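You operate a simulated robot arm through the tools that you are given. There is no shell and no other tool. Be economical: measure what you need, move in short steps, check, and stop when the job is done.

You are at the controls of a simulated robot arm. One attempt, no reset.

## Task
Soap the teal brush, scrub the black tray's stain off and stand the tray on the drain rack.
Fine: soap from the pump; brush into the sink; the blue brush stays. What is to be rubbed or washed off counts as gone when no trace of it is left.
Where things are to end (x, y in the base frame): teal brush within 0.06 m of [0.31, 0.5].

The check looks at the end state, three seconds after you hand in, the way a careful person would. Anything else that was tipped, shoved, dropped, spilled or broken makes it a failure.

## Robot
A 6-joint arm with a two-finger parallel gripper, fixed in place. Base frame: the origin is at the foot of the arm, x ahead of it, y to its left, z up; the work surface is at about z = 0.92. Readings come in m, degrees, newtons and seconds.
With the tool pointing down near the work surface it reaches from about 0.32 to 0.7 m from the base axis. Its first joint turns from -166.0 to 166.0 degrees. Payload 4.1 kg.
The tool frame sits at the grasp point between the pads (the TCP): z along the fingers, y along the line on which they close. The tips reach 0.023 m beyond it. The gripper opens to 0.094 m. The fingers are 0.038 m wide and 0.01 m thick; the gripper's body (0.054 by 0.096 m) begins 0.039 m behind the TCP.
Orientation is told as [roll, pitch, yaw] about the base's x, y, z axes, in that order, counted from this pose: with the fingers straight down and closing along the base's y, the tool's x points along the base's -x, its y along +y and its z along -z.

## Interface
- The arm moves only by the tool move_arm. Its argument "rows" is a list of rows, each a list of 7 numbers: the shift along the tool's x, y, z in units of 300 mm (1.0 is 300 mm), then the turn, a rotation vector about the tool's x, y, z in units of 90 degrees (1.0 is 90 degrees), then the finger opening in m, from 0 to 0.094. In form: [[x, y, z, wx, wy, wz, hand], ...]. A call has 1 to 10 rows; each row is the pose to reach, as a shift and turn from the pose commanded when the call began, along the tool's axes at that moment. A call with a number of a shift or a turn outside -1 to 1 is refused whole. A row lasts 0.2 s, in which the tool goes at most 0.05 m and 8.6 degrees; a call with a longer step from one row to the next is refused whole, and so is a gripper value outside its range. A pose out of reach is approached as far as the arm can. The call stops where the force on the tool passes 40 N (or 10 N more than at its start, if that is more) or the arm is blocked; 0.2 s more then pass. The fingers move at their own pace (about 0.045 m/s each) and stop on an object; they squeeze with about 31 N. The grip force told is the motor's: it shows also when the fingers shut on nothing. Time passes only in rows, and 0.2 s behind the last, so rows that repeat a pose let the fingers close. It gives the time, the measured TCP pose, the force on the tool (base axes), the opening and the grip force at its end, in the units of the frame above (readings bear some noise), with the torque about the TCP (base axes, N m) and any sound that the robot's microphone picked up.
- Cameras (640 x 400 px; columns grow to the right, rows downward): "scene" is fixed at [0.401, 0.5001, 1.5689]; the picture's right is [-0.98, 0.18, 0.00], its down [0.14, 0.81, -0.58] and it looks along [-0.10, -0.57, -0.82] (base axes); focal length 214 px, centre (320, 200). "wrist" rides on the gripper at [0.086, 0.016, -0.074] in the tool frame; the picture's right is [-0.18, 0.98, 0.00], its down [-0.58, -0.11, -0.81] and it looks along [-0.79, -0.15, 0.59] (tool axes); focal length 243 px, centre (320, 200).
- grab_frame(camera): a new picture of that camera. It takes no simulated time.
- slide_trunk(by): slides the trunk up (or, below 0, down) by that many m; the arm rides with it, the base frame stays. It gives what a move gives, with no picture.
- point_at(camera, pixels): there is no depth. For up to 12 entries [column, row, z] of the newest picture of that camera ("zoom" is the newest enlarged one), the place [x, y] in the base frame at which the ray of that pixel passes the height z, good to about 0.003 m. It takes no simulated time.
- close_up(camera, box): a new picture of the part [left, top, right, bottom] of that camera's present view, enlarged. It takes no simulated time.
- close_job(): hands the job in; it is judged then, once.

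Keep the steps short. Do not move on a guess: measure, check each grasp and each placing, and mend mistakes. In all there are 80 turns and 34 pictures (those below and enlarged ones count). Leave the gripper open and the arm clear of the work at the hand-in unless told otherwise, and finish with a single line.

The tools are called after "Emit:" as name(argument=value, ...) on one line, values as JSON. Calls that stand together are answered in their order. move_arm: Moves the arm, as the interface text tells. Its arguments: {"type":"object","properties":{"rows":{"type":"array","items":{"type":"array","items":{"type":"number"}}}},"required":["rows"]} The other tools are called the same way: slide_trunk (by) slides the trunk up or down; grab_frame (camera) takes a picture; point_at (camera, pixels) gives the place at which the rays of pixels pass given heights; close_up (camera, box) takes an enlarged picture of a part of a camera's view; close_job () hands the job in.

At the start:

```text
t: 0.0
tool_pos: [0.33, 0.1891, 1.2864]
tool_rot: [0.0, 0.1, 0.1]
contact_force: [0.4, 0.4, -0.5]
ft_torque: [0.01, -0.02, 0.02]
width: 0.0939
grip_force: 0.1
trunk travel left (down, up): [-0.525, 0.065]
```

scene: 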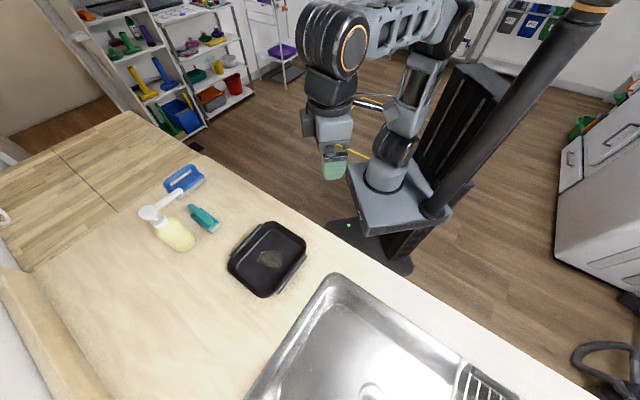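
wrist: 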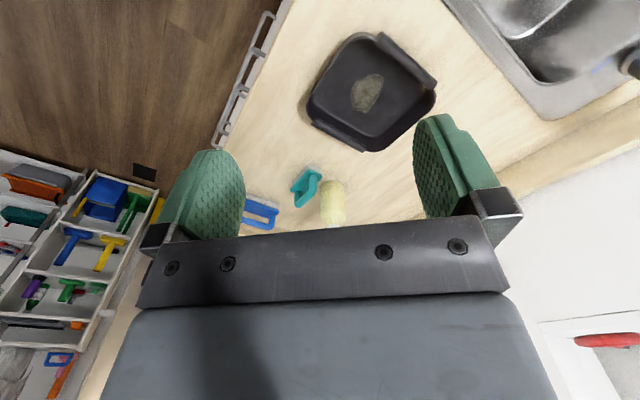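

I see the pump, the teal and blue brushes, the stained tray, and the sink. I'll enlarge the work area first, then measure it.

Emit:
close_up(camera="scene", box=[120, 150, 320, 310])

Emit:
point_at(camera="scene", pixels=[[190, 208, 0.93], [216, 228, 0.93], [266, 222, 0.95], [305, 243, 0.95], [228, 264, 0.95], [263, 297, 0.95], [271, 258, 0.93], [335, 275, 0.92], [520, 400, 0.92], [465, 362, 0.92], [370, 390, 0.8], [178, 250, 0.92]])

Emit:
close_up(camera="scene", box=[240, 260, 560, 400])

```text
2.50 times, centred on (220, 230) of scene
```

zoom: 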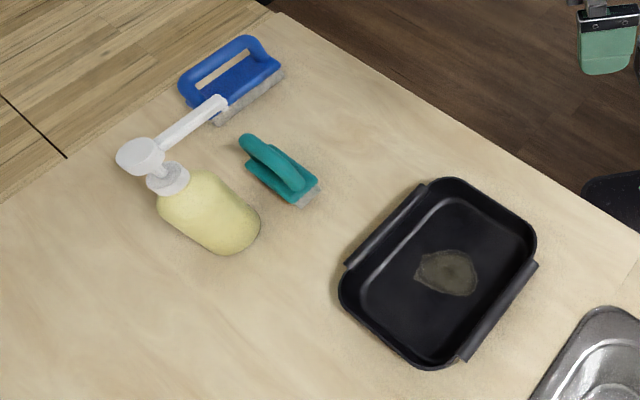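

```text
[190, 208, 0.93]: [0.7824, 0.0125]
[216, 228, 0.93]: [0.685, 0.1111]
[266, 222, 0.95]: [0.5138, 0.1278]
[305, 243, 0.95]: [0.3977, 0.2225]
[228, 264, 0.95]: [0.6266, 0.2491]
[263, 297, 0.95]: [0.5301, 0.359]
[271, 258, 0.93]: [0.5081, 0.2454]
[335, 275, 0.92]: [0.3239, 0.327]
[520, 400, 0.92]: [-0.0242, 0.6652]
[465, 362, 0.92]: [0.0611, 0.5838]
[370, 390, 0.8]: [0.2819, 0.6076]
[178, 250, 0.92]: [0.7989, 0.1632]
```

```text
2.00 times, centred on (400, 330) of scene
```

zoom: 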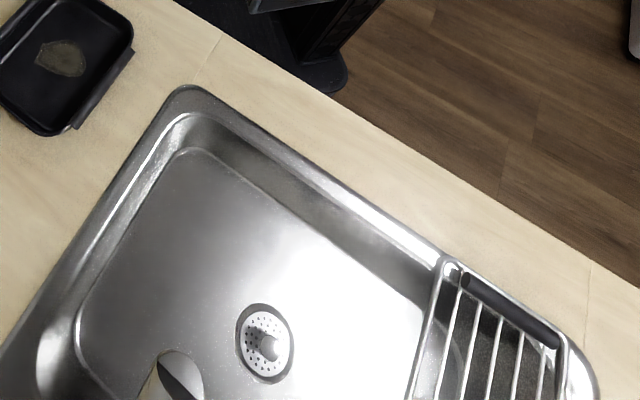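

Next I'll move the tool +x by 0.2 m, staying high, so the wrist camera sees the pump and brush from a second viewpoint.

Emit:
move_arm(rows=[[-0.13, 0, 0, 0, 0, 0, 0.094], [-0.27, 0, 0, 0, 0, 0, 0.094], [-0.4, 0, 0, 0, 0, 0, 0.094], [-0.53, 0, 0, 0, 0, 0, 0.094], [-0.66, 0, 0, 0, 0, 0, 0.094], [-0.66, 0, 0, 0, 0, 0, 0.094]])

Emit:
grab_frame(camera="wrist")

```text
t: 1.4
tool_pos: [0.5296, 0.1904, 1.2855]
tool_rot: [0.0, 0.0, -0.1]
contact_force: [0.2, -0.8, -0.2]
ft_torque: [0.03, 0.04, 0.0]
width: 0.0941
grip_force: 0.0
trunk travel left (down, up): [-0.525, 0.065]
```

```text
29 pictures are left
```

wrist: 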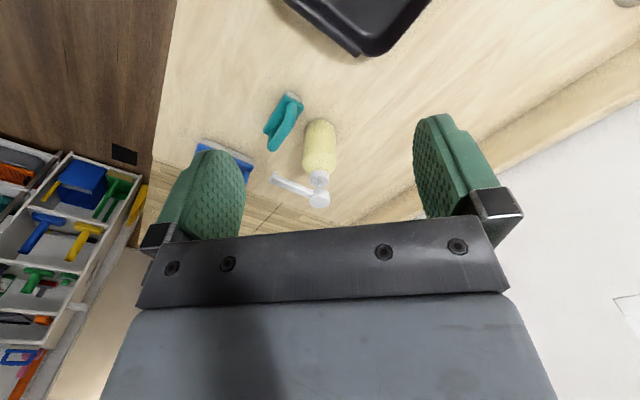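

I can see the pump, nozzle and brush. I'll enlarge this view for a precise measurement.

Emit:
close_up(camera="wrist", box=[190, 80, 390, 220])

Emit:
point_at(camera="wrist", pixels=[[319, 200, 1.05], [319, 200, 1.1], [319, 200, 1.15], [273, 178, 1.05], [273, 178, 1.1], [273, 178, 1.15], [320, 122, 0.92], [320, 122, 0.97]])

Emit:
point_at(camera="scene", pixels=[[149, 212, 1.05], [149, 212, 1.1], [149, 212, 1.15], [182, 192, 1.05], [182, 192, 1.1], [182, 192, 1.15], [187, 251, 0.92], [193, 247, 0.92]])

```text
2.86 times, centred on (290, 150) of wrist
```

zoom: 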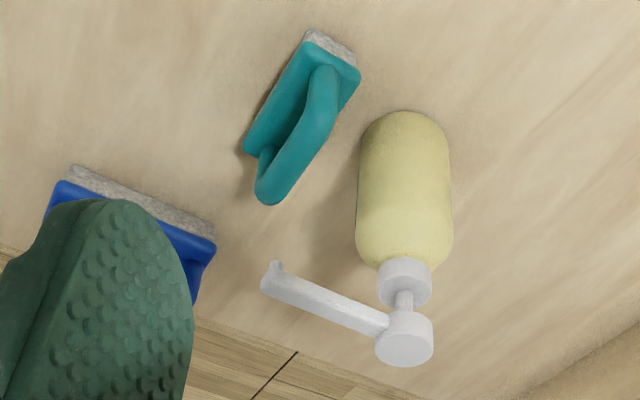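

```text
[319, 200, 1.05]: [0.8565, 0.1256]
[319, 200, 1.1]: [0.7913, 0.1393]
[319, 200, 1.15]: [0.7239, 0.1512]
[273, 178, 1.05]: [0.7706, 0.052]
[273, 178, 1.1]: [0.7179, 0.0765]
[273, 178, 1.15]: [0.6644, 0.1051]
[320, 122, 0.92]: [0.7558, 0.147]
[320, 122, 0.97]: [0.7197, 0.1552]
```

```text
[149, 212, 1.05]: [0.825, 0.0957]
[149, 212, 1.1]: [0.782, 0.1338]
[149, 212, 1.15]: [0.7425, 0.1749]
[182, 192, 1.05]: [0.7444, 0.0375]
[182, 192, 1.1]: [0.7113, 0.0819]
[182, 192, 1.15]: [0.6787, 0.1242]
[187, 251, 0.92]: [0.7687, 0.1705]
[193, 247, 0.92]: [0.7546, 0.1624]
```

Triangulated: the pump head is at about (0.785, 0.137, 1.10) and the nozzle tip at about (0.714, 0.079, 1.09). Now I'll measure the brush in this enlarged wrist picture.

Emit:
point_at(camera="zoom", pixels=[[305, 37, 0.925], [355, 60, 0.925], [311, 42, 0.94], [360, 75, 0.94], [243, 152, 0.94], [325, 70, 0.97], [325, 70, 0.98], [270, 200, 0.97], [270, 200, 0.98], [70, 170, 0.93], [213, 235, 0.93], [268, 158, 0.95]])

Emit:
point_at(camera="scene", pixels=[[198, 205, 0.97], [198, 205, 0.98], [211, 224, 0.97], [211, 224, 0.98], [213, 232, 0.925], [219.5, 225, 0.925], [197, 217, 0.94], [219, 222, 0.94], [213, 229, 0.94], [207, 211, 0.94]])

```text
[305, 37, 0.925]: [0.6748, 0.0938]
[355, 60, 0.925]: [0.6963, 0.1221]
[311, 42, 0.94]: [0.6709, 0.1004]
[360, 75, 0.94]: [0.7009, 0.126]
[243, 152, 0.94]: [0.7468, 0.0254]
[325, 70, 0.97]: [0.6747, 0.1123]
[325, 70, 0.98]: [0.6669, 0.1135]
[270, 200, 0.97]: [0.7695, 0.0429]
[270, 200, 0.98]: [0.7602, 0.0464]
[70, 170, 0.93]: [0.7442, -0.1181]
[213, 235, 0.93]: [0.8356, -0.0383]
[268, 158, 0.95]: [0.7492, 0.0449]
```

```text
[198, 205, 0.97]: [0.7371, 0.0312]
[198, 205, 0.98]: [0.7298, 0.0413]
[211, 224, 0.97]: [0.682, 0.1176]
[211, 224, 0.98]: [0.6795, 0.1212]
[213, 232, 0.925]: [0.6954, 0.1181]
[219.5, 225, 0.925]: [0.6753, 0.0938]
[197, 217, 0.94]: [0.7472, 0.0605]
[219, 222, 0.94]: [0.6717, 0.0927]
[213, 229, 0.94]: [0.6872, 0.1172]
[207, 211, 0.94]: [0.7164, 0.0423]
```

The brush's base spans (0.685, 0.107) to (0.733, 0.045), with its centre at about (0.71, 0.076). That puts it right under the nozzle tip at (0.714, 0.079), so pressing the head should soap it. I'll move over the head with the fingers closed, staying high, to check reach.

Emit:
move_arm(rows=[[-0.14, -0.03, 0, 0, 0, 0, 0.06], [-0.28, -0.06, 0, 0, 0, 0, 0.04], [-0.42, -0.09, 0, 0, 0, 0, 0.02], [-0.56, -0.12, 0, 0, 0, 0, 0], [-0.7, -0.15, 0, 0, 0, 0, 0], [-0.852, -0.178, 0, 0, 0, 0, 0], [-0.852, -0.178, 0, 0, 0, 0, 0], [-0.852, -0.178, 0, 0, 0, 0, 0]])

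Emit:
close_up(camera="scene", box=[80, 130, 280, 270])

```text
t: 3.2
tool_pos: [0.6116, 0.1357, 1.2406]
tool_rot: [0.0, 0.0, 0.0]
contact_force: [0.5, -0.1, -0.1]
ft_torque: [0.02, 0.01, 0.02]
width: 0.0
grip_force: 30.9
out of reach, approached as far as the arm can: row 1, 2, 3, 4, 5, 6, 7, 8
trunk travel left (down, up): [-0.525, 0.065]
```

```text
2.86 times, centred on (180, 200) of scene
```

zoom: 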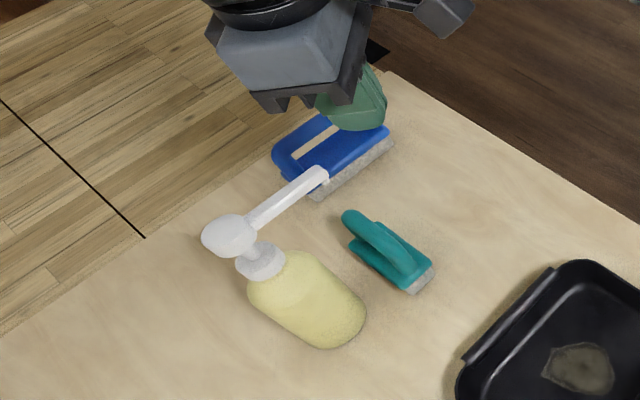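

The arm stopped at x = 0.61, which is the reach limit with the tool vertical. Tilting the fingers forward gains reach, so I'll tilt by 40 degrees here, high above everything.

Emit:
move_arm(rows=[[0, 0, 0, 0, -0.09, 0, 0], [0, 0, 0, 0, -0.18, 0, 0], [0, 0, 0, 0, -0.27, 0, 0], [0, 0, 0, 0, -0.36, 0, 0], [0, 0, 0, 0, -0.45, 0, 0], [0, 0, 0, 0, -0.45, 0, 0], [0, 0, 0, 0, -0.45, 0, 0]])

```text
t: 4.8
tool_pos: [0.6096, 0.1431, 1.2415]
tool_rot: [-0.1, -40.4, 0.0]
contact_force: [0.0, 0.0, 0.7]
ft_torque: [-0.01, 0.02, 0.01]
width: 0.0003
grip_force: 31.5
trunk travel left (down, up): [-0.525, 0.065]
```

The commanded pose was clipped to the reachable one, and the tilt is done. Next I'll go forward to above the pump head at (0.785, 0.137), at z = 1.19.

Emit:
move_arm(rows=[[-0.067, -0.004, 0.101, 0, 0, 0, 0], [-0.134, -0.008, 0.202, 0, 0, 0, 0], [-0.201, -0.012, 0.303, 0, 0, 0, 0], [-0.268, -0.016, 0.404, 0, 0, 0, 0], [-0.335, -0.02, 0.505, 0, 0, 0, 0], [-0.335, -0.02, 0.505, 0, 0, 0, 0]])

Emit:
close_up(camera="scene", box=[80, 130, 280, 270])

```text
t: 6.2
tool_pos: [0.7734, 0.1357, 1.1852]
tool_rot: [-0.2, -40.4, 0.0]
contact_force: [0.2, 0.1, 0.6]
ft_torque: [-0.01, 0.01, 0.03]
width: 0.0
grip_force: 31.4
out of reach, approached as far as the arm can: row 5, 6
trunk travel left (down, up): [-0.525, 0.065]
```

```text
2.86 times, centred on (180, 200) of scene
```

zoom: 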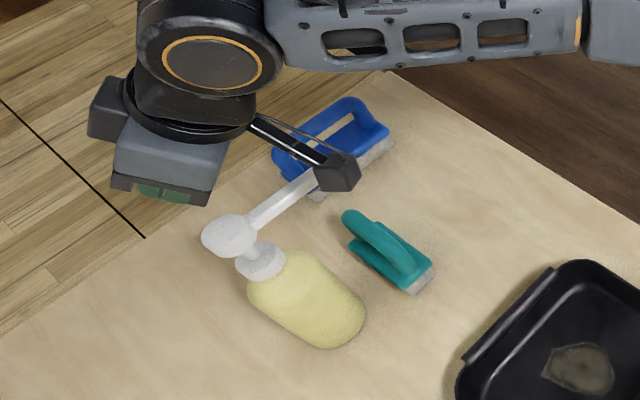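

I reached x = 0.773 at z = 1.185. Lower down should give more reach, so I'll descend 35 mm and go 11 mm forward, still above the head.

Emit:
move_arm(rows=[[0.024, 0.002, 0.057, 0, 0, 0, 0], [0.047, 0.004, 0.114, 0, 0, 0, 0], [0.047, 0.004, 0.114, 0, 0, 0, 0]])

Emit:
close_up(camera="scene", box=[100, 150, 240, 250])

```text
t: 7.0
tool_pos: [0.7823, 0.1371, 1.1528]
tool_rot: [0.0, -40.5, 0.1]
contact_force: [0.5, 0.0, 0.3]
ft_torque: [0.02, 0.0, -0.01]
width: 0.0003
grip_force: 31.1
trunk travel left (down, up): [-0.525, 0.065]
```

```text
4.00 times, centred on (170, 200) of scene
```

zoom: 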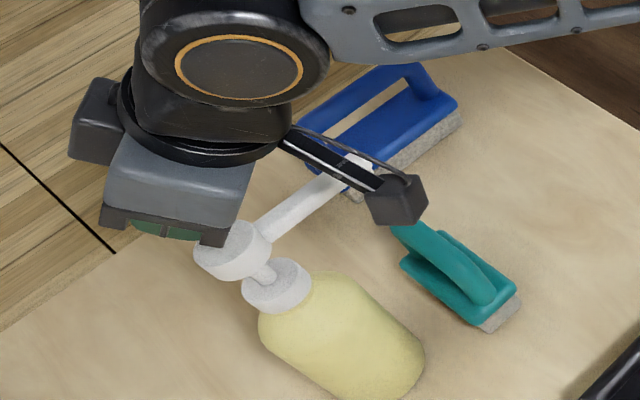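

By projection, the fingertip edge is about 20 mm over the head centre, and the camera stalk is clear of the nozzle. I'll go straight down 30 mm in small steps and read the force.

Emit:
move_arm(rows=[[0.0216, 0, 0.0253, 0, 0, 0, 0], [0.0325, 0, 0.038, 0, 0, 0, 0], [0.0433, 0, 0.0507, 0, 0, 0, 0], [0.0541, 0, 0.0633, 0, 0, 0, 0], [0.065, 0, 0.076, 0, 0, 0, 0]])

Emit:
close_up(camera="scene", box=[100, 150, 240, 250])

```text
t: 8.2
tool_pos: [0.781, 0.138, 1.1262]
tool_rot: [0.1, -41.1, 0.0]
contact_force: [0.7, 0.2, 20.5]
ft_torque: [0.02, -0.02, 0.01]
width: 0.0
grip_force: 30.7
trunk travel left (down, up): [-0.525, 0.065]
```

```text
4.00 times, centred on (170, 200) of scene
```

zoom: 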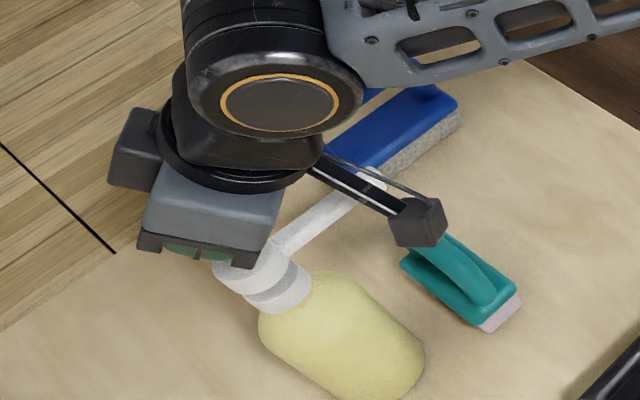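

The head went down at 20 N, and the bristles at zoom (500, 312) turned from grey to pinkish, so the brush has soap. I'll lift off straight up and check.

Emit:
move_arm(rows=[[-0.0216, 0, -0.0253, 0, 0, 0, 0], [-0.065, 0, -0.076, 0, 0, 0, 0], [-0.12, 0, -0.14, 0, 0, 0, 0], [-0.16, 0, -0.187, 0, 0, 0, 0], [-0.1, 0, -0.32, 0, 0, 0, 0.03], [-0.04, 0, -0.46, 0, 0, 0, 0.06], [0.02, 0, -0.6, 0, 0, 0, 0.094], [0.06, 0, -0.74, 0, 0, 0, 0.094], [0.06, 0, -0.74, 0, 0, 0, 0.094]])

Emit:
close_up(camera="scene", box=[130, 160, 270, 260])

```text
t: 10.2
tool_pos: [0.6236, 0.1386, 1.278]
tool_rot: [0.0, -40.5, 0.0]
contact_force: [-0.3, 0.0, 0.2]
ft_torque: [0.02, 0.01, -0.01]
width: 0.0939
grip_force: 0.0
out of reach, approached as far as the arm can: row 3, 4
trunk travel left (down, up): [-0.525, 0.065]
```

```text
4.00 times, centred on (200, 210) of scene
```

zoom: 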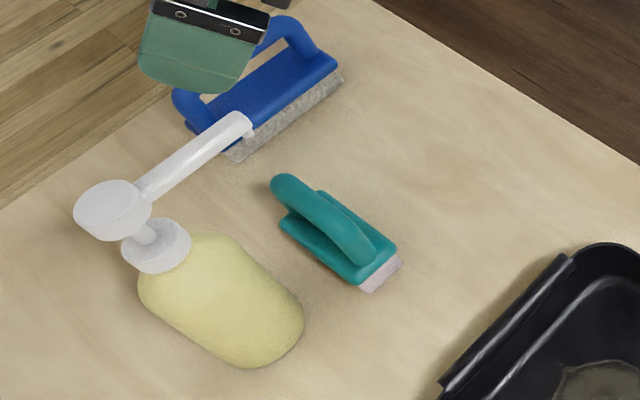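

The bristles are pink with soap, and there are no drips on the counter. The nozzle hangs over the brush, so I'll grasp the near end of the handle at about a 25 degree tilt, coming in along the brush's long axis from the near side. First I'll bring the tool upright and back a little.

Emit:
move_arm(rows=[[0.04, 0, -0.03, 0, 0.09, 0, 0.045], [0.08, 0, -0.06, 0, 0.18, 0, 0.045], [0.12, 0, -0.09, 0, 0.27, 0, 0.045], [0.15, 0, -0.13, 0, 0.36, 0, 0.045], [0.152, 0, -0.13, 0, 0.45, 0, 0.045], [0.152, 0, -0.13, 0, 0.45, 0, 0.045]])

Emit:
move_arm(rows=[[0, 0, 0, 0, 0, 0.09, 0.045], [0, 0, 0, 0, 0, 0.18, 0.045], [0, 0, 0, 0, 0, 0.27, 0.045], [0, 0, 0, 0, 0, 0.36, 0.045], [0, 0, 0, 0, 0, 0.45, 0.045], [0, 0, 0, 0, 0, 0.54, 0.045], [0, 0, 0, 0, 0, 0.578, 0.045], [0, 0, 0, 0, 0, 0.578, 0.045]])

Emit:
move_arm(rows=[[0, 0, 0, 0, -0.09, 0, 0.045], [0, 0, 0, 0, -0.18, 0, 0.045], [0, 0, 0, 0, -0.278, 0, 0.045], [0, 0, 0, 0, -0.278, 0, 0.045]])

Emit:
close_up(camera="wrist", box=[200, 40, 440, 240])

```text
t: 11.6
tool_pos: [0.5646, 0.1363, 1.2796]
tool_rot: [0.1, 0.1, 0.0]
contact_force: [-0.8, -0.1, 0.7]
ft_torque: [0.02, 0.0, -0.02]
width: 0.045
grip_force: 0.0
trunk travel left (down, up): [-0.525, 0.065]
```

```text
t: 13.4
tool_pos: [0.5645, 0.1353, 1.2782]
tool_rot: [0.0, 0.0, -52.2]
contact_force: [0.6, -0.7, -0.5]
ft_torque: [0.01, -0.02, 0.03]
width: 0.045
grip_force: 0.0
trunk travel left (down, up): [-0.525, 0.065]
```

```text
refused: row 3 steps farther than a row can; nothing moved
```

```text
2.00 times, centred on (320, 140) of wrist
```

zoom: 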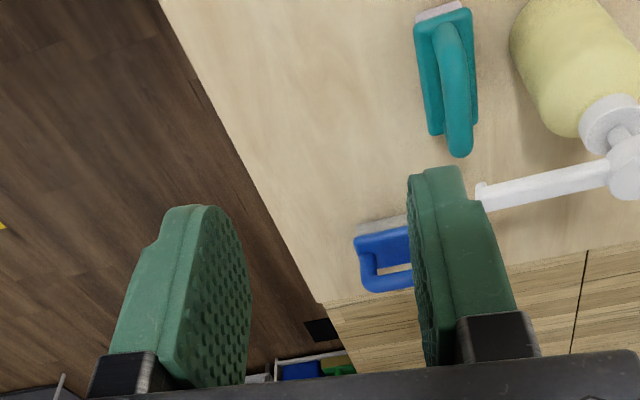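

The yaw is set, but the tilt call was refused for a step slightly too big. I'll measure the brush in this picture before the tilt: board corners and handle ends.

Emit:
point_at(camera="zoom", pixels=[[416, 20, 0.945], [471, 10, 0.945], [430, 134, 0.945], [476, 122, 0.945], [445, 38, 0.98], [460, 145, 0.98], [445, 38, 0.97], [460, 145, 0.97], [480, 192, 1.09], [630, 165, 1.105]])

Emit:
move_arm(rows=[[0, 0, 0, 0, -0.09, 0, 0.045], [0, 0, 0, 0, -0.18, 0, 0.045], [0, 0, 0, 0, -0.27, 0, 0.045], [0, 0, 0, 0, -0.278, 0, 0.045], [0, 0, 0, 0, -0.278, 0, 0.045]])

```text
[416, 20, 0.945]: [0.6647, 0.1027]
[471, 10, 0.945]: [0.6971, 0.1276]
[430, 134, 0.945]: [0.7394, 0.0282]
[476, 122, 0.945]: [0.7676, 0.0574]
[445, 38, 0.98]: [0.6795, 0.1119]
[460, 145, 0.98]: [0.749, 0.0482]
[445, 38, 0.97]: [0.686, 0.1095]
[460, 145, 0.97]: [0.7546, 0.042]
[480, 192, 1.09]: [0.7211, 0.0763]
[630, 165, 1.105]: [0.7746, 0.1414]
```

```text
t: 14.6
tool_pos: [0.5651, 0.138, 1.2791]
tool_rot: [0.0, -25.1, -52.0]
contact_force: [0.0, 0.4, -0.1]
ft_torque: [0.0, 0.02, -0.01]
width: 0.0447
grip_force: 0.1
trunk travel left (down, up): [-0.525, 0.065]
```

With every corner considered, the brush's long axis lies at about -46 degrees. I'll turn 6 degrees and go to a standoff at (0.637, 0.159, 1.159) on the approach line to the handle's near third, then look.

Emit:
move_arm(rows=[[0.021, 0.058, 0.1, -0.007, 0, -0.015, 0.045], [0.042, 0.116, 0.2, -0.014, 0, -0.03, 0.045], [0.064, 0.174, 0.3, -0.021, 0, -0.045, 0.045], [0.085, 0.232, 0.401, -0.0282, 0, -0.0604, 0.045], [0.085, 0.232, 0.401, -0.0282, 0, -0.0604, 0.045]])

Emit:
grab_frame(camera="wrist")

```text
t: 15.8
tool_pos: [0.6386, 0.1572, 1.1604]
tool_rot: [0.0, -25.1, -46.0]
contact_force: [-0.7, 0.2, -0.2]
ft_torque: [-0.01, 0.0, -0.06]
width: 0.0451
grip_force: 0.0
trunk travel left (down, up): [-0.525, 0.065]
```

```text
21 pictures are left
```

wrist: 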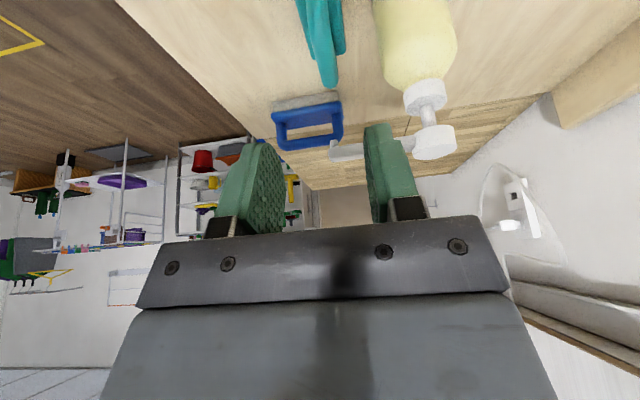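

The near end of the brush is cut off at the top, so I'll check the handle's lateral line with the part I can see.

Emit:
point_at(camera="wrist", pixels=[[327, 80, 0.975], [315, 10, 0.975], [310, 3, 0.98], [332, 84, 0.97], [325, 84, 0.97]])

```text
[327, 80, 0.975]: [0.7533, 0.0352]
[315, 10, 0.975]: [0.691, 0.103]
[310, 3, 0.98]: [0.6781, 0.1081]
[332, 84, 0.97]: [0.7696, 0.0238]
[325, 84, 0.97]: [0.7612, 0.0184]
```

The target (0.696, 0.0975, 0.98) lies almost exactly along the tool axis, 0.198 m ahead. I'll advance 0.15 m first and check with both cameras.

Emit:
move_arm(rows=[[0, 0, 0.13, 0, 0, 0, 0.045], [0, 0, 0.26, 0, 0, 0, 0.045], [0, 0, 0.38, 0, 0, 0, 0.045], [0.002, 0, 0.5, 0, 0, 0, 0.045], [0.002, 0, 0.5, 0, 0, 0, 0.045]])

Emit:
close_up(camera="scene", box=[130, 150, 270, 250])

```text
t: 17.0
tool_pos: [0.6816, 0.1118, 1.0226]
tool_rot: [0.0, -25.1, -46.0]
contact_force: [0.4, 0.4, 0.2]
ft_torque: [-0.02, 0.03, 0.01]
width: 0.045
grip_force: 0.0
trunk travel left (down, up): [-0.525, 0.065]
```

```text
4.00 times, centred on (200, 200) of scene
```

zoom: 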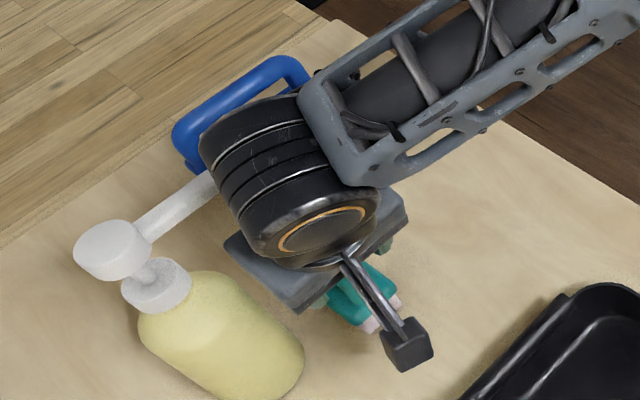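

The tool is aligned, and by calculation the nozzle keeps about 4 cm of clearance. I'll go the last 45 mm and close on the handle.

Emit:
move_arm(rows=[[0, 0, 0.05, 0, 0, 0, 0.045], [0, 0, 0.1, 0, 0, 0, 0.045], [0, 0, 0.15, 0, 0, 0, 0.045], [0, 0, 0.15, 0, 0, 0, 0.045], [0, 0, 0.15, 0, 0, 0, 0.0], [0, 0, 0.15, 0, 0, 0, 0.0], [0, 0, 0.15, 0, 0, 0, 0.0]])

Emit:
close_up(camera="wrist", box=[200, 0, 440, 240])

```text
t: 18.6
tool_pos: [0.6923, 0.0973, 0.9842]
tool_rot: [0.2, -25.2, -46.1]
contact_force: [-1.1, -0.2, 21.4]
ft_torque: [-0.64, 0.03, 0.36]
width: 0.0193
grip_force: 31.2
trunk travel left (down, up): [-0.525, 0.065]
```

```text
1.67 times, centred on (320, 120) of wrist
```

zoom: 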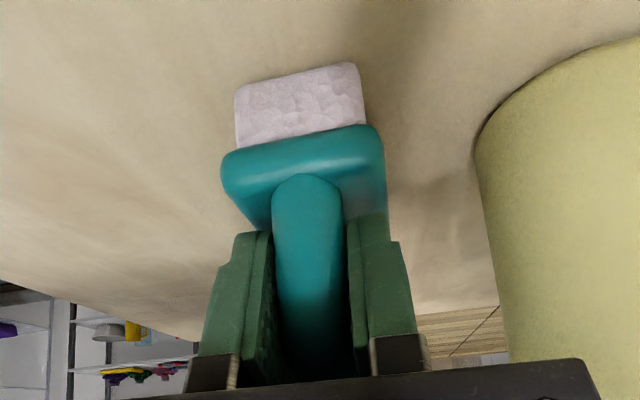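

The grip is firm on the 19 mm handle. I'll lift 30 mm, slide back out from under the nozzle, then go up.

Emit:
move_arm(rows=[[-0.021, 0, -0.045, 0, 0, 0, 0], [-0.042, 0, -0.0906, 0, 0, 0, 0], [0.079, 0, -0.147, 0, 0, 0, 0], [0.2, 0, -0.203, 0, 0, 0, 0], [0.32, 0, -0.26, 0, 0, 0, 0], [0.264, 0, -0.38, 0, 0, 0, 0], [0.207, 0, -0.501, 0, 0, 0, 0], [0.207, 0, -0.501, 0, 0, 0, 0]])

Emit:
grab_frame(camera="wrist")

Emit:
close_up(camera="scene", box=[130, 130, 330, 310])

```text
t: 20.4
tool_pos: [0.6106, 0.183, 1.0909]
tool_rot: [0.0, -25.0, -45.9]
contact_force: [0.4, -0.3, 0.0]
ft_torque: [0.0, -0.01, -0.04]
width: 0.0197
grip_force: 30.7
trunk travel left (down, up): [-0.525, 0.065]
```

```text
18 pictures are left
```

wrist: 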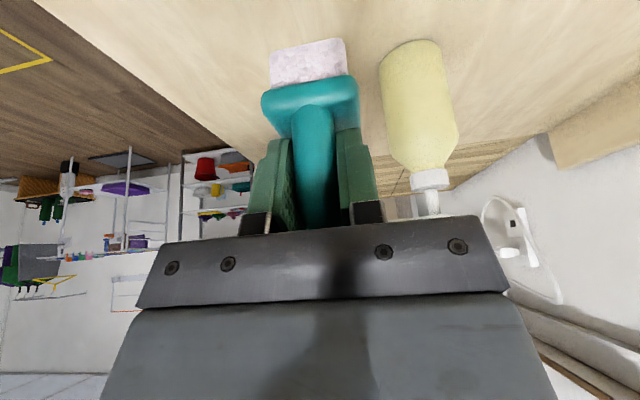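

```text
2.22 times, centred on (230, 220) of scene
```

zoom: 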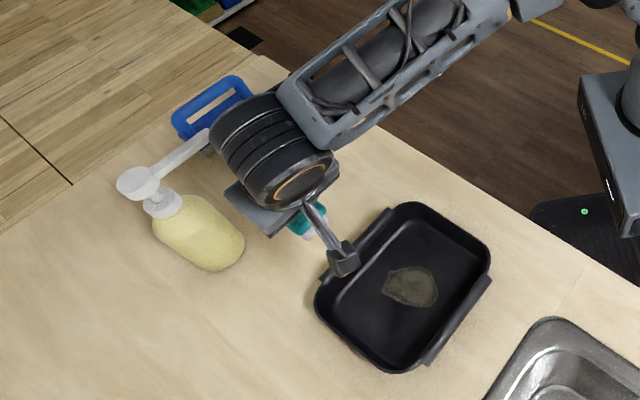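

The brush is held and the counter is clean. Next I'll measure the tray's rim, floor and stain in this picture.

Emit:
point_at(camera="zoom", pixels=[[408, 203, 0.96], [490, 252, 0.96], [390, 372, 0.96], [316, 305, 0.96], [382, 288, 0.926], [437, 292, 0.926], [405, 267, 0.926], [412, 307, 0.926], [415, 222, 0.926], [468, 252, 0.926], [392, 350, 0.926], [335, 300, 0.926]])

Emit:
close_up(camera="scene", box=[215, 210, 325, 310])

```text
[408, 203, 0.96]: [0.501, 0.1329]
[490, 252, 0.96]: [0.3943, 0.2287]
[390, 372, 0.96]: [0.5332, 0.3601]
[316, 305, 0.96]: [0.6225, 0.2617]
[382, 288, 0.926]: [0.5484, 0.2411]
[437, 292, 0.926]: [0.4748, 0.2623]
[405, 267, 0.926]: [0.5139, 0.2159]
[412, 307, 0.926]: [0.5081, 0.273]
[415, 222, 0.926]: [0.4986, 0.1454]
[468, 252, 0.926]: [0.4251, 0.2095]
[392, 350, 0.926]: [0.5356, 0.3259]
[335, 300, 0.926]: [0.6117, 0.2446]
```

```text
4.00 times, centred on (270, 260) of scene
```

zoom: 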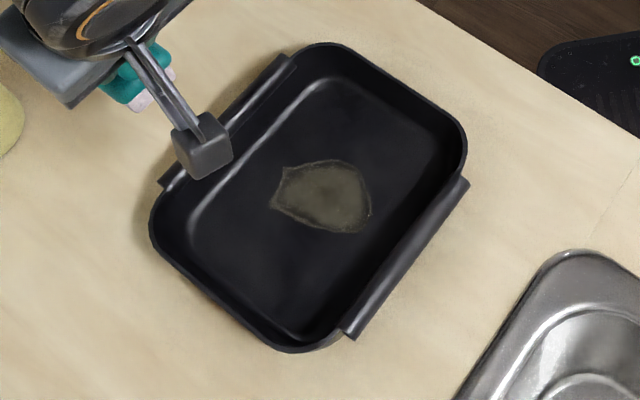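

The stain sits at the tray centre (0.513, 0.246), about 0.07 by 0.05 m, and the tray's short side is parallel to the brush. With the brush centre about 28 mm ahead of the TCP, I'll hover at TCP (0.4925, 0.267, 1.06).

Emit:
move_arm(rows=[[0.12, -0.022, -0.028, 0, 0, 0, 0], [0.24, -0.044, -0.055, 0, 0, 0, 0], [0.36, -0.066, -0.083, 0, 0, 0, 0], [0.473, -0.088, -0.11, 0, 0, 0, 0], [0.473, -0.088, -0.11, 0, 0, 0, 0]])

Emit:
grab_frame(camera="wrist")

```text
t: 21.6
tool_pos: [0.4939, 0.2676, 1.0609]
tool_rot: [0.0, -25.0, -46.1]
contact_force: [0.2, -0.1, -0.8]
ft_torque: [0.0, 0.03, -0.06]
width: 0.0194
grip_force: 30.7
trunk travel left (down, up): [-0.525, 0.065]
```

```text
15 pictures are left
```

wrist: 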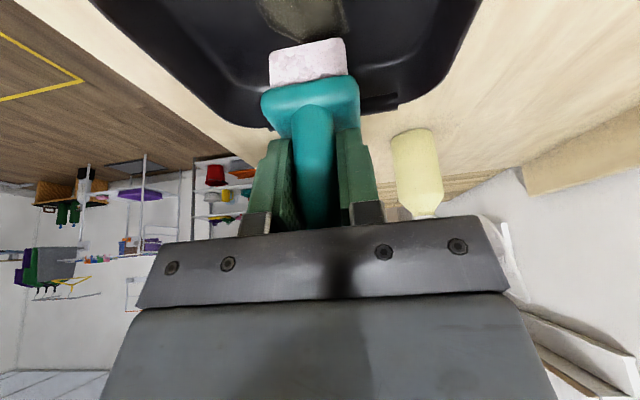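

The brush is over the tray. I'll descend gently to the floor, aiming for TCP z of about 0.986.

Emit:
move_arm(rows=[[0.0423, 0, 0.0906, 0, 0, 0, 0], [0.0775, 0, 0.166, 0, 0, 0, 0], [0.0916, 0, 0.1963, 0, 0, 0, 0], [0.0987, 0, 0.2114, 0, 0, 0, 0], [0.1058, 0, 0.2265, 0, 0, 0, 0], [0.1058, 0, 0.2265, 0, 0, 0, 0]])

```text
t: 23.0
tool_pos: [0.4935, 0.2701, 0.9904]
tool_rot: [0.2, -25.2, -46.1]
contact_force: [0.6, -0.5, 14.7]
ft_torque: [-0.56, -0.29, 0.05]
width: 0.0198
grip_force: 31.0
trunk travel left (down, up): [-0.525, 0.065]
```

It's in contact at 15 N, a good scrubbing pressure. I'll stroke along the tray's long direction by ±33 mm.

Emit:
move_arm(rows=[[0, 0.055, 0, 0, 0, 0, 0], [0, 0.11, 0, 0, 0, 0, 0], [0, 0.055, 0, 0, 0, 0, 0], [0, 0, 0, 0, 0, 0, 0], [0, -0.055, 0, 0, 0, 0, 0], [0, -0.11, 0, 0, 0, 0, 0], [0, -0.055, 0, 0, 0, 0, 0], [0, 0, 0, 0, 0, 0, 0], [0, 0.055, 0, 0, 0, 0, 0], [0, 0.11, 0, 0, 0, 0, 0]])

Emit:
close_up(camera="scene", box=[215, 210, 325, 310])

```text
t: 25.2
tool_pos: [0.5127, 0.2918, 0.9889]
tool_rot: [0.3, -25.0, -46.2]
contact_force: [-6.7, -6.6, 29.6]
ft_torque: [-0.48, 0.3, -0.12]
width: 0.0196
grip_force: 31.2
trunk travel left (down, up): [-0.525, 0.065]
```

```text
4.00 times, centred on (270, 260) of scene
```

zoom: 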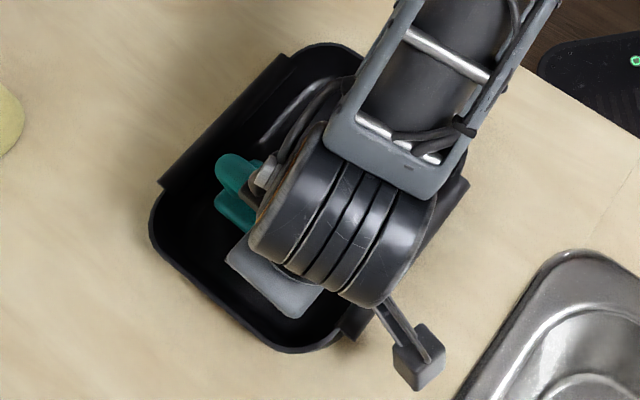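

The tray hasn't moved. I'll do more strokes, shifted about 12 mm forward and then 10 mm back along the brush so the stain's ends get covered too.

Emit:
move_arm(rows=[[-0.036, 0, 0.017, 0, 0, 0, 0], [-0.036, -0.055, 0.017, 0, 0, 0, 0], [-0.036, -0.11, 0.017, 0, 0, 0, 0], [-0.036, -0.165, 0.017, 0, 0, 0, 0], [-0.036, -0.22, 0.017, 0, 0, 0, 0], [0.03, -0.22, -0.014, 0, 0, 0, 0], [0.03, -0.165, -0.014, 0, 0, 0, 0], [0.03, -0.11, -0.014, 0, 0, 0, 0], [0.03, -0.055, -0.014, 0, 0, 0, 0], [0.03, 0, -0.014, 0, 0, 0, 0]])

Emit:
move_arm(rows=[[0, -0.055, 0, 0, 0, 0, 0], [0, -0.11, 0, 0, 0, 0, 0], [0, -0.165, 0, 0, 0, 0, 0], [0, -0.22, 0, 0, 0, 0, 0], [-0.055, -0.22, 0.026, 0, 0, 0, 0], [-0.055, -0.165, 0.026, 0, 0, 0, 0], [-0.055, -0.11, 0.026, 0, 0, 0, 0], [-0.055, -0.055, 0.026, 0, 0, 0, 0], [-0.055, 0, 0.026, 0, 0, 0, 0], [-0.03, -0.11, 0.014, 0, 0, 0, 0]])

```text
t: 27.4
tool_pos: [0.5077, 0.299, 0.99]
tool_rot: [0.2, -25.0, -46.1]
contact_force: [-4.2, -5.2, 21.2]
ft_torque: [-0.25, 0.26, -0.08]
width: 0.0196
grip_force: 31.0
trunk travel left (down, up): [-0.525, 0.065]
```

```text
t: 29.6
tool_pos: [0.4919, 0.2713, 0.9892]
tool_rot: [0.1, -25.0, -45.9]
contact_force: [-1.7, -0.5, 26.7]
ft_torque: [0.06, 0.15, 0.13]
width: 0.0193
grip_force: 30.8
trunk travel left (down, up): [-0.525, 0.065]
```

Now I'll lift straight up, then move toward the sink so the scene camera can see the tray.

Emit:
move_arm(rows=[[-0.0635, 0, -0.136, 0, 0, 0, 0], [-0.127, 0, -0.272, 0, 0, 0, 0], [0.01, 0, -0.335, 0, 0, 0, 0], [0.15, 0, -0.4, 0, 0, 0, 0], [0.29, 0, -0.465, 0, 0, 0, 0], [0.43, 0, -0.53, 0, 0, 0, 0], [0.43, 0, -0.53, 0, 0, 0, 0]])

Emit:
grab_frame(camera="scene")

```text
t: 31.2
tool_pos: [0.3633, 0.4023, 1.0787]
tool_rot: [0.0, -25.0, -46.2]
contact_force: [0.3, -0.1, -0.8]
ft_torque: [0.0, 0.01, 0.0]
width: 0.0195
grip_force: 31.3
trunk travel left (down, up): [-0.525, 0.065]
```

```text
13 pictures are left
```

scene: 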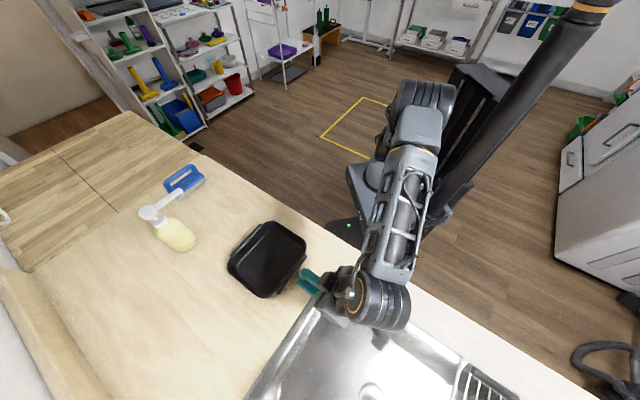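

The stain looks gone. I'll enlarge the tray to make sure no trace is left.

Emit:
close_up(camera="scene", box=[222, 215, 312, 300])

Emit:
point_at(camera="scene", pixels=[[335, 275, 0.92], [268, 400, 0.92], [332, 297, 0.8], [278, 400, 0.8], [372, 392, 0.8], [460, 362, 0.92], [445, 400, 0.92]])

```text
4.71 times, centred on (267, 258) of scene
```

zoom: 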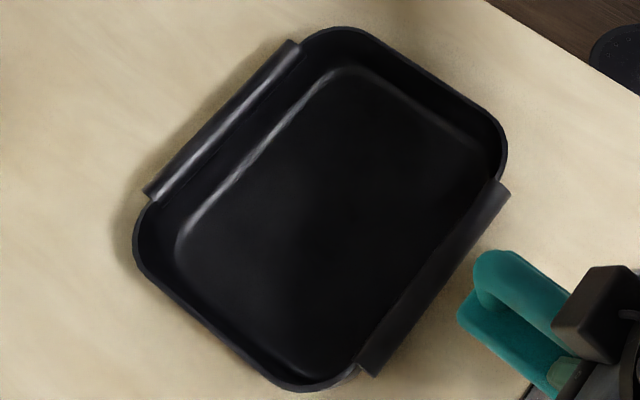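

```text
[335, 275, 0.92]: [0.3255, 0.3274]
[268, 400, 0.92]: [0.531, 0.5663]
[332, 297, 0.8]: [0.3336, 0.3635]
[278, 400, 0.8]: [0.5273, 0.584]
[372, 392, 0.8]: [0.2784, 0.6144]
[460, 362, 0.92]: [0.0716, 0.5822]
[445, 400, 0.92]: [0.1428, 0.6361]
```

No trace of the stain is left. Now the brush goes into the sink: I'll move to TCP (0.29, 0.52), which puts the brush centre at (0.31, 0.50).

Emit:
move_arm(rows=[[0.1, 0.025, -0.048, 0, 0, 0, 0], [0.2, 0.049, -0.096, 0, 0, 0, 0], [0.3, 0.074, -0.143, 0, 0, 0, 0], [0.409, 0.098, -0.191, 0, 0, 0, 0], [0.409, 0.098, -0.191, 0, 0, 0, 0]])

Emit:
grab_frame(camera="scene")

```text
t: 32.4
tool_pos: [0.2912, 0.5187, 1.0756]
tool_rot: [-0.1, -25.1, -46.0]
contact_force: [0.4, 0.4, 0.3]
ft_torque: [-0.01, 0.02, -0.01]
width: 0.0197
grip_force: 31.0
trunk travel left (down, up): [-0.525, 0.065]
```

```text
11 pictures are left
```

scene: 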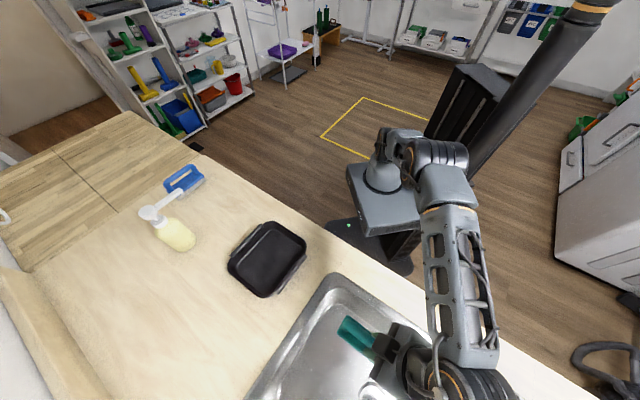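

The brush is over the basin. I'll descend step by step until the force shows the sink floor.

Emit:
move_arm(rows=[[0.0564, 0, 0.1208, 0, 0, 0, 0], [0.1128, 0, 0.2416, 0, 0, 0, 0], [0.155, 0, 0.332, 0, 0, 0, 0], [0.183, 0, 0.393, 0, 0, 0, 0], [0.197, 0, 0.423, 0, 0, 0, 0], [0.197, 0, 0.423, 0, 0, 0, 0]])

```text
t: 33.8
tool_pos: [0.2912, 0.5199, 0.9391]
tool_rot: [-0.1, -24.9, -46.0]
contact_force: [0.2, 0.4, -0.7]
ft_torque: [0.02, 0.0, 0.0]
width: 0.0195
grip_force: 30.7
trunk travel left (down, up): [-0.525, 0.065]
```

No contact yet. I'll continue in 10 mm steps.

Emit:
move_arm(rows=[[0.0141, 0, 0.0302, 0, 0, 0, 0], [0.0282, 0, 0.0604, 0, 0, 0, 0], [0.0423, 0, 0.0906, 0, 0, 0, 0], [0.0564, 0, 0.1208, 0, 0, 0, 0], [0.0705, 0, 0.151, 0, 0, 0, 0], [0.0846, 0, 0.1812, 0, 0, 0, 0]])

```text
t: 35.2
tool_pos: [0.2923, 0.5194, 0.8768]
tool_rot: [0.0, -25.0, -46.1]
contact_force: [-0.4, -0.3, -0.4]
ft_torque: [-0.02, -0.01, 0.0]
width: 0.0197
grip_force: 31.2
trunk travel left (down, up): [-0.525, 0.065]
```

Still free, with the bristles at about 0.81. I'll keep going in 8 mm steps.

Emit:
move_arm(rows=[[0.0113, 0, 0.0242, 0, 0, 0, 0], [0.0226, 0, 0.0483, 0, 0, 0, 0], [0.0338, 0, 0.0725, 0, 0, 0, 0], [0.0451, 0, 0.0966, 0, 0, 0, 0], [0.0564, 0, 0.1208, 0, 0, 0, 0]])

Emit:
grab_frame(camera="wrist")

```text
t: 36.4
tool_pos: [0.2922, 0.5183, 0.8351]
tool_rot: [-0.1, -25.1, -46.0]
contact_force: [0.2, 0.0, -1.8]
ft_torque: [0.03, 0.03, 0.01]
width: 0.0195
grip_force: 30.5
trunk travel left (down, up): [-0.525, 0.065]
```

```text
10 pictures are left
```

wrist: 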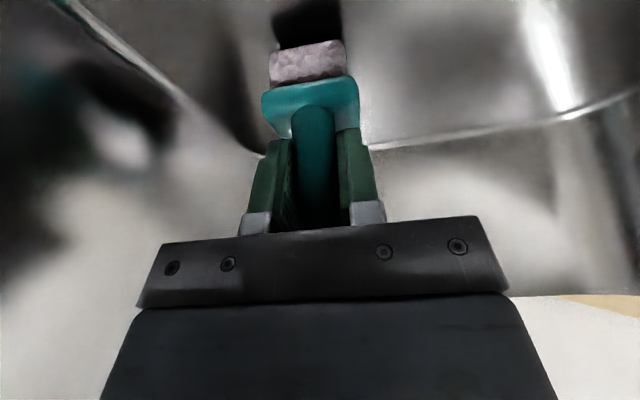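

The brush's reflection is close beneath it, so the floor is near. I'll go on in 5 mm steps.

Emit:
move_arm(rows=[[0.007, 0, 0.0151, 0, 0, 0, 0], [0.0141, 0, 0.0302, 0, 0, 0, 0], [0.0212, 0, 0.0453, 0, 0, 0, 0], [0.0282, 0, 0.0604, 0, 0, 0, 0]])

```text
t: 37.4
tool_pos: [0.2936, 0.5219, 0.8249]
tool_rot: [0.7, -24.9, -46.3]
contact_force: [-0.9, -2.2, 16.3]
ft_torque: [-0.31, 0.23, -0.05]
width: 0.0198
grip_force: 31.0
trunk travel left (down, up): [-0.525, 0.065]
stopped in row 4: the force on the tool passed its limit at 42 N (the readings are from after the stop); the commanded pose is now the measured one
```

The brush is on the sink floor. I'll open the fingers, then retreat along the tool axis.

Emit:
move_arm(rows=[[0, 0, 0, 0, 0, 0, 0.05], [0, 0, 0, 0, 0, 0, 0.05], [0, 0, -0.03, 0, 0, 0, 0.05], [0, 0, -0.1, 0, 0, 0, 0.05], [0, 0, -0.25, 0, 0, 0, 0.05], [0, 0, -0.4, 0, 0, 0, 0.05], [-0.05, 0, -0.55, 0, 0, 0, 0.05], [-0.1, 0, -0.7, 0, 0, 0, 0.05], [-0.15, 0, -0.85, 0, 0, 0, 0.05], [-0.2, 0, -1.0, 0, 0, 0, 0.05]])

Emit:
grab_frame(camera="scene")

```text
t: 39.6
tool_pos: [0.2396, 0.5596, 1.1178]
tool_rot: [0.5, -25.0, -46.1]
contact_force: [0.5, 0.2, 0.0]
ft_torque: [0.01, -0.03, 0.0]
width: 0.0498
grip_force: 0.1
out of reach, approached as far as the arm can: row 10
trunk travel left (down, up): [-0.525, 0.065]
```

```text
9 pictures are left
```

scene: 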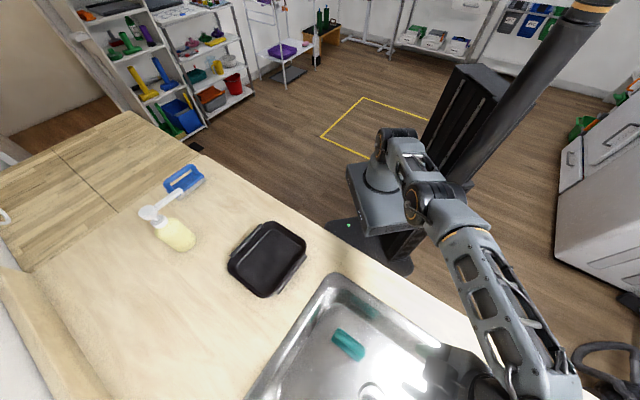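

The brush lies in the basin at px (348, 344). I'll check its place, then move inward and upright to look at the rack.

Emit:
point_at(camera="scene", pixels=[[348, 344, 0.8], [338, 332, 0.79], [360, 355, 0.79]])

Emit:
move_arm(rows=[[-0.041, -0.117, -0.055, 0, 0.07, 0, 0.08], [-0.082, -0.235, -0.11, 0, 0.14, 0, 0.094], [-0.122, -0.352, -0.165, 0, 0.21, 0, 0.094], [-0.163, -0.47, -0.219, 0, 0.278, 0, 0.094], [-0.163, -0.47, -0.219, 0, 0.278, 0, 0.094]])

Emit:
move_arm(rows=[[0, 0, 0, 0, 0, -0.09, 0.094], [0, 0, 0, 0, 0, -0.18, 0.094], [0, 0, 0, 0, 0, -0.27, 0.094], [0, 0, 0, 0, 0, -0.36, 0.094], [0, 0, 0, 0, 0, -0.45, 0.094], [0, 0, 0, 0, 0, -0.54, 0.094], [0, 0, 0, 0, 0, -0.63, 0.094], [0, 0, 0, 0, 0, -0.72, 0.094], [0, 0, 0, 0, 0, -0.81, 0.094], [0, 0, 0, 0, 0, -0.9, 0.094]])

```text
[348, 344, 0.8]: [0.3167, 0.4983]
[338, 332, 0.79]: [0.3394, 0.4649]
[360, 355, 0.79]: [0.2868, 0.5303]
```

```text
t: 40.8
tool_pos: [0.1465, 0.4499, 1.1928]
tool_rot: [0.4, 0.1, -46.1]
contact_force: [1.0, -1.2, -1.2]
ft_torque: [0.0, 0.03, 0.01]
width: 0.0939
grip_force: 0.2
trunk travel left (down, up): [-0.525, 0.065]
```

```text
t: 43.0
tool_pos: [0.147, 0.4484, 1.1943]
tool_rot: [0.1, -0.3, 35.2]
contact_force: [0.4, 0.7, 0.5]
ft_torque: [0.02, -0.01, -0.01]
width: 0.0938
grip_force: 0.0
trunk travel left (down, up): [-0.525, 0.065]
```

The brush centre is at about (0.315, 0.499), well within the limit. I'll keep turning to face the rack and take a wrist picture.

Emit:
move_arm(rows=[[0.067, 0.002, -0.027, 0, 0, -0.09, 0.094], [0.134, 0.004, -0.054, 0, 0, -0.18, 0.094], [0.2, 0.006, -0.08, 0, 0, -0.27, 0.094], [0.267, 0.008, -0.107, 0, 0, -0.36, 0.094], [0.334, 0.01, -0.134, 0, 0, -0.45, 0.094], [0.4, 0.012, -0.16, 0, 0, -0.54, 0.094], [0.468, 0.012, -0.187, 0, 0, -0.62, 0.094], [0.468, 0.012, -0.187, 0, 0, -0.667, 0.094], [0.468, 0.012, -0.187, 0, 0, -0.667, 0.094]])

Emit:
grab_frame(camera="wrist")

```text
t: 45.0
tool_pos: [0.028, 0.3725, 1.2493]
tool_rot: [-0.3, -0.2, 95.1]
contact_force: [-0.1, -0.7, -0.7]
ft_torque: [0.0, 0.04, 0.01]
width: 0.0939
grip_force: 0.0
trunk travel left (down, up): [-0.525, 0.065]
```

```text
8 pictures are left
```

wrist: 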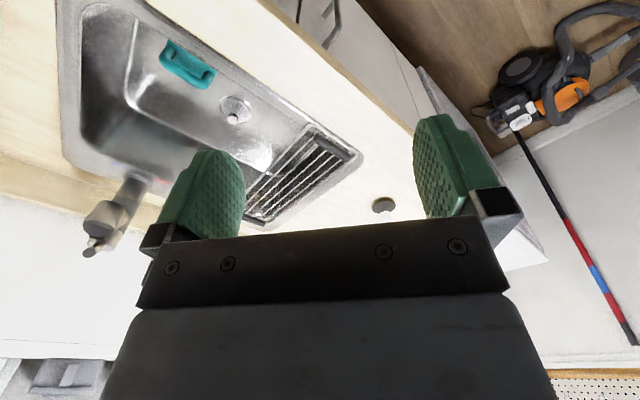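

The rack is visible at px (245–360, 130–230), and there's a faucet on the far side. I'll enlarge the rack and measure it.

Emit:
close_up(camera="wrist", box=[230, 110, 380, 240])

Emit:
point_at(camera="wrist", pixels=[[310, 127, 0.92], [362, 155, 0.92], [270, 231, 0.92], [300, 135, 0.92], [245, 190, 0.92], [350, 155, 0.92], [262, 222, 0.92], [383, 205, 0.92], [440, 135, 0.92], [120, 195, 0.95]])

```text
3.08 times, centred on (305, 175) of wrist
```

zoom: 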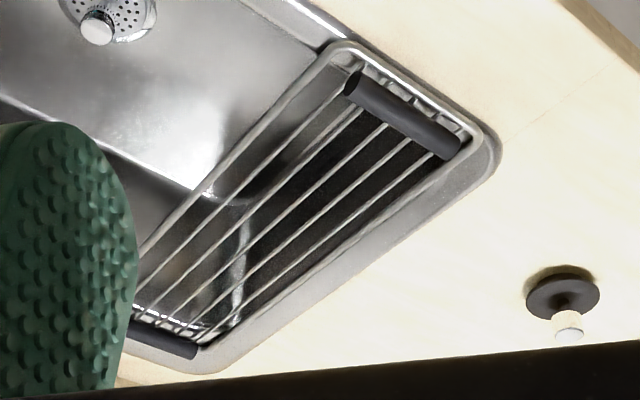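

```text
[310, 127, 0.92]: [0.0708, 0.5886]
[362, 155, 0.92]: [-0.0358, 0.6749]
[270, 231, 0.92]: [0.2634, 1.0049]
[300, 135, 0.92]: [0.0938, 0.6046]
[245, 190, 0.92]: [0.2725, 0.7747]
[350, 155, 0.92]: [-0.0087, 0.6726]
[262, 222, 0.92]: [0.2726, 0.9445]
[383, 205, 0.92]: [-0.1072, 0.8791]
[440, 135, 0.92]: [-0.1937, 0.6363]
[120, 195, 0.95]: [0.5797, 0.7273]
```

The rack is a flat wire grate, about 0.13 m wide, with bars running along (0.71, 0.71), the same direction as the tray's long side. The plan is to grip the tray's near short wall at its midpoint (0.448, 0.181), carry it across without turning, and set it on the bars. First I'll go to a hover over that wall.

Emit:
move_arm(rows=[[0.071, -0.128, 0, 0, 0, -0.089, 0.08], [0.143, -0.255, 0, 0, 0, -0.178, 0.06], [0.214, -0.383, 0, 0, 0, -0.267, 0.05], [0.286, -0.51, 0, 0, 0, -0.356, 0.05], [0.357, -0.638, 0, 0, 0, -0.444, 0.05], [0.357, -0.638, 0, 0, 0, -0.444, 0.05]])

Emit:
move_arm(rows=[[0.126, -0.047, 0.083, 0, 0, 0, 0.05], [0.251, -0.094, 0.166, 0, 0, 0, 0.05], [0.377, -0.142, 0.249, 0, 0, 0, 0.05], [0.503, -0.189, 0.331, 0, 0, 0, 0.05], [0.628, -0.236, 0.414, 0, 0, 0, 0.05], [0.754, -0.283, 0.497, 0, 0, 0, 0.05], [0.754, -0.283, 0.497, 0, 0, 0, 0.05]])

Emit:
grab_frame(camera="wrist")

```text
t: 46.4
tool_pos: [0.2298, 0.281, 1.2496]
tool_rot: [-0.4, 0.0, 135.1]
contact_force: [-0.1, 0.5, -0.7]
ft_torque: [-0.02, 0.03, 0.0]
width: 0.0499
grip_force: 0.0
trunk travel left (down, up): [-0.525, 0.065]
```

```text
t: 48.0
tool_pos: [0.4491, 0.1794, 1.0987]
tool_rot: [-0.4, 0.0, 135.0]
contact_force: [0.8, 0.1, 0.1]
ft_torque: [0.01, -0.02, 0.01]
width: 0.0502
grip_force: 0.0
trunk travel left (down, up): [-0.525, 0.065]
```

```text
6 pictures are left
```

wrist: 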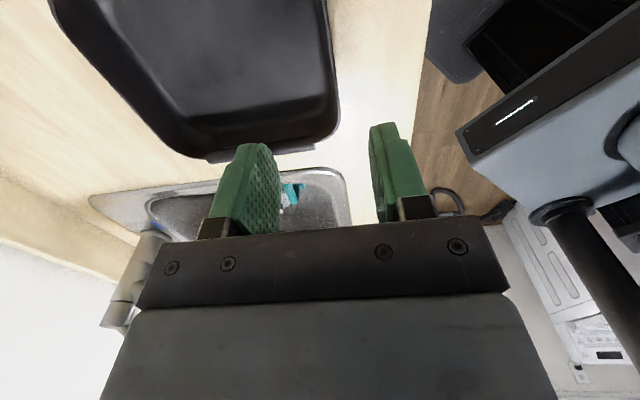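

The tray's near short wall is the right edge, from px (326, 10) to (338, 100). I'll measure its rim line at heights from 0.95 to 0.965.

Emit:
point_at(camera="wrist", pixels=[[326, 10, 0.96], [330, 50, 0.96], [336, 95, 0.96], [326, 10, 0.95], [330, 50, 0.95], [336, 95, 0.95], [310, 10, 0.96], [320, 128, 0.96], [205, 155, 0.96]])

Emit:
close_up(camera="wrist", box=[200, 0, 420, 180])

```text
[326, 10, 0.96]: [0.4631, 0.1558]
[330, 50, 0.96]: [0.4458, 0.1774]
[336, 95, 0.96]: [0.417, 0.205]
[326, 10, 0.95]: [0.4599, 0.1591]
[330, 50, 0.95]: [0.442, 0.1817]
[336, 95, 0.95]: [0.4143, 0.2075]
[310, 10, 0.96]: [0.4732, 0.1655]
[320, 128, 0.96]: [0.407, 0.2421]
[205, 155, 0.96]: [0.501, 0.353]
```

```text
2.22 times, centred on (310, 90) of wrist
```

zoom: 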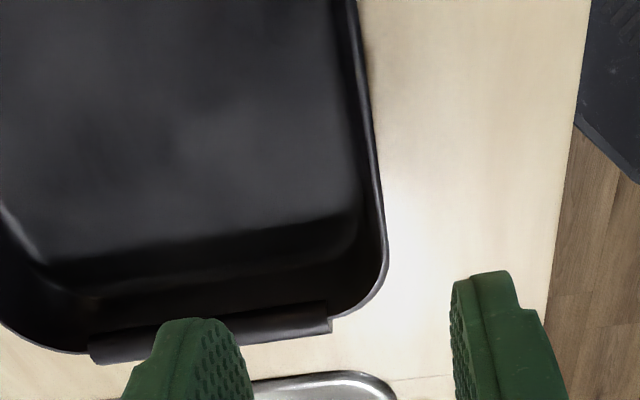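

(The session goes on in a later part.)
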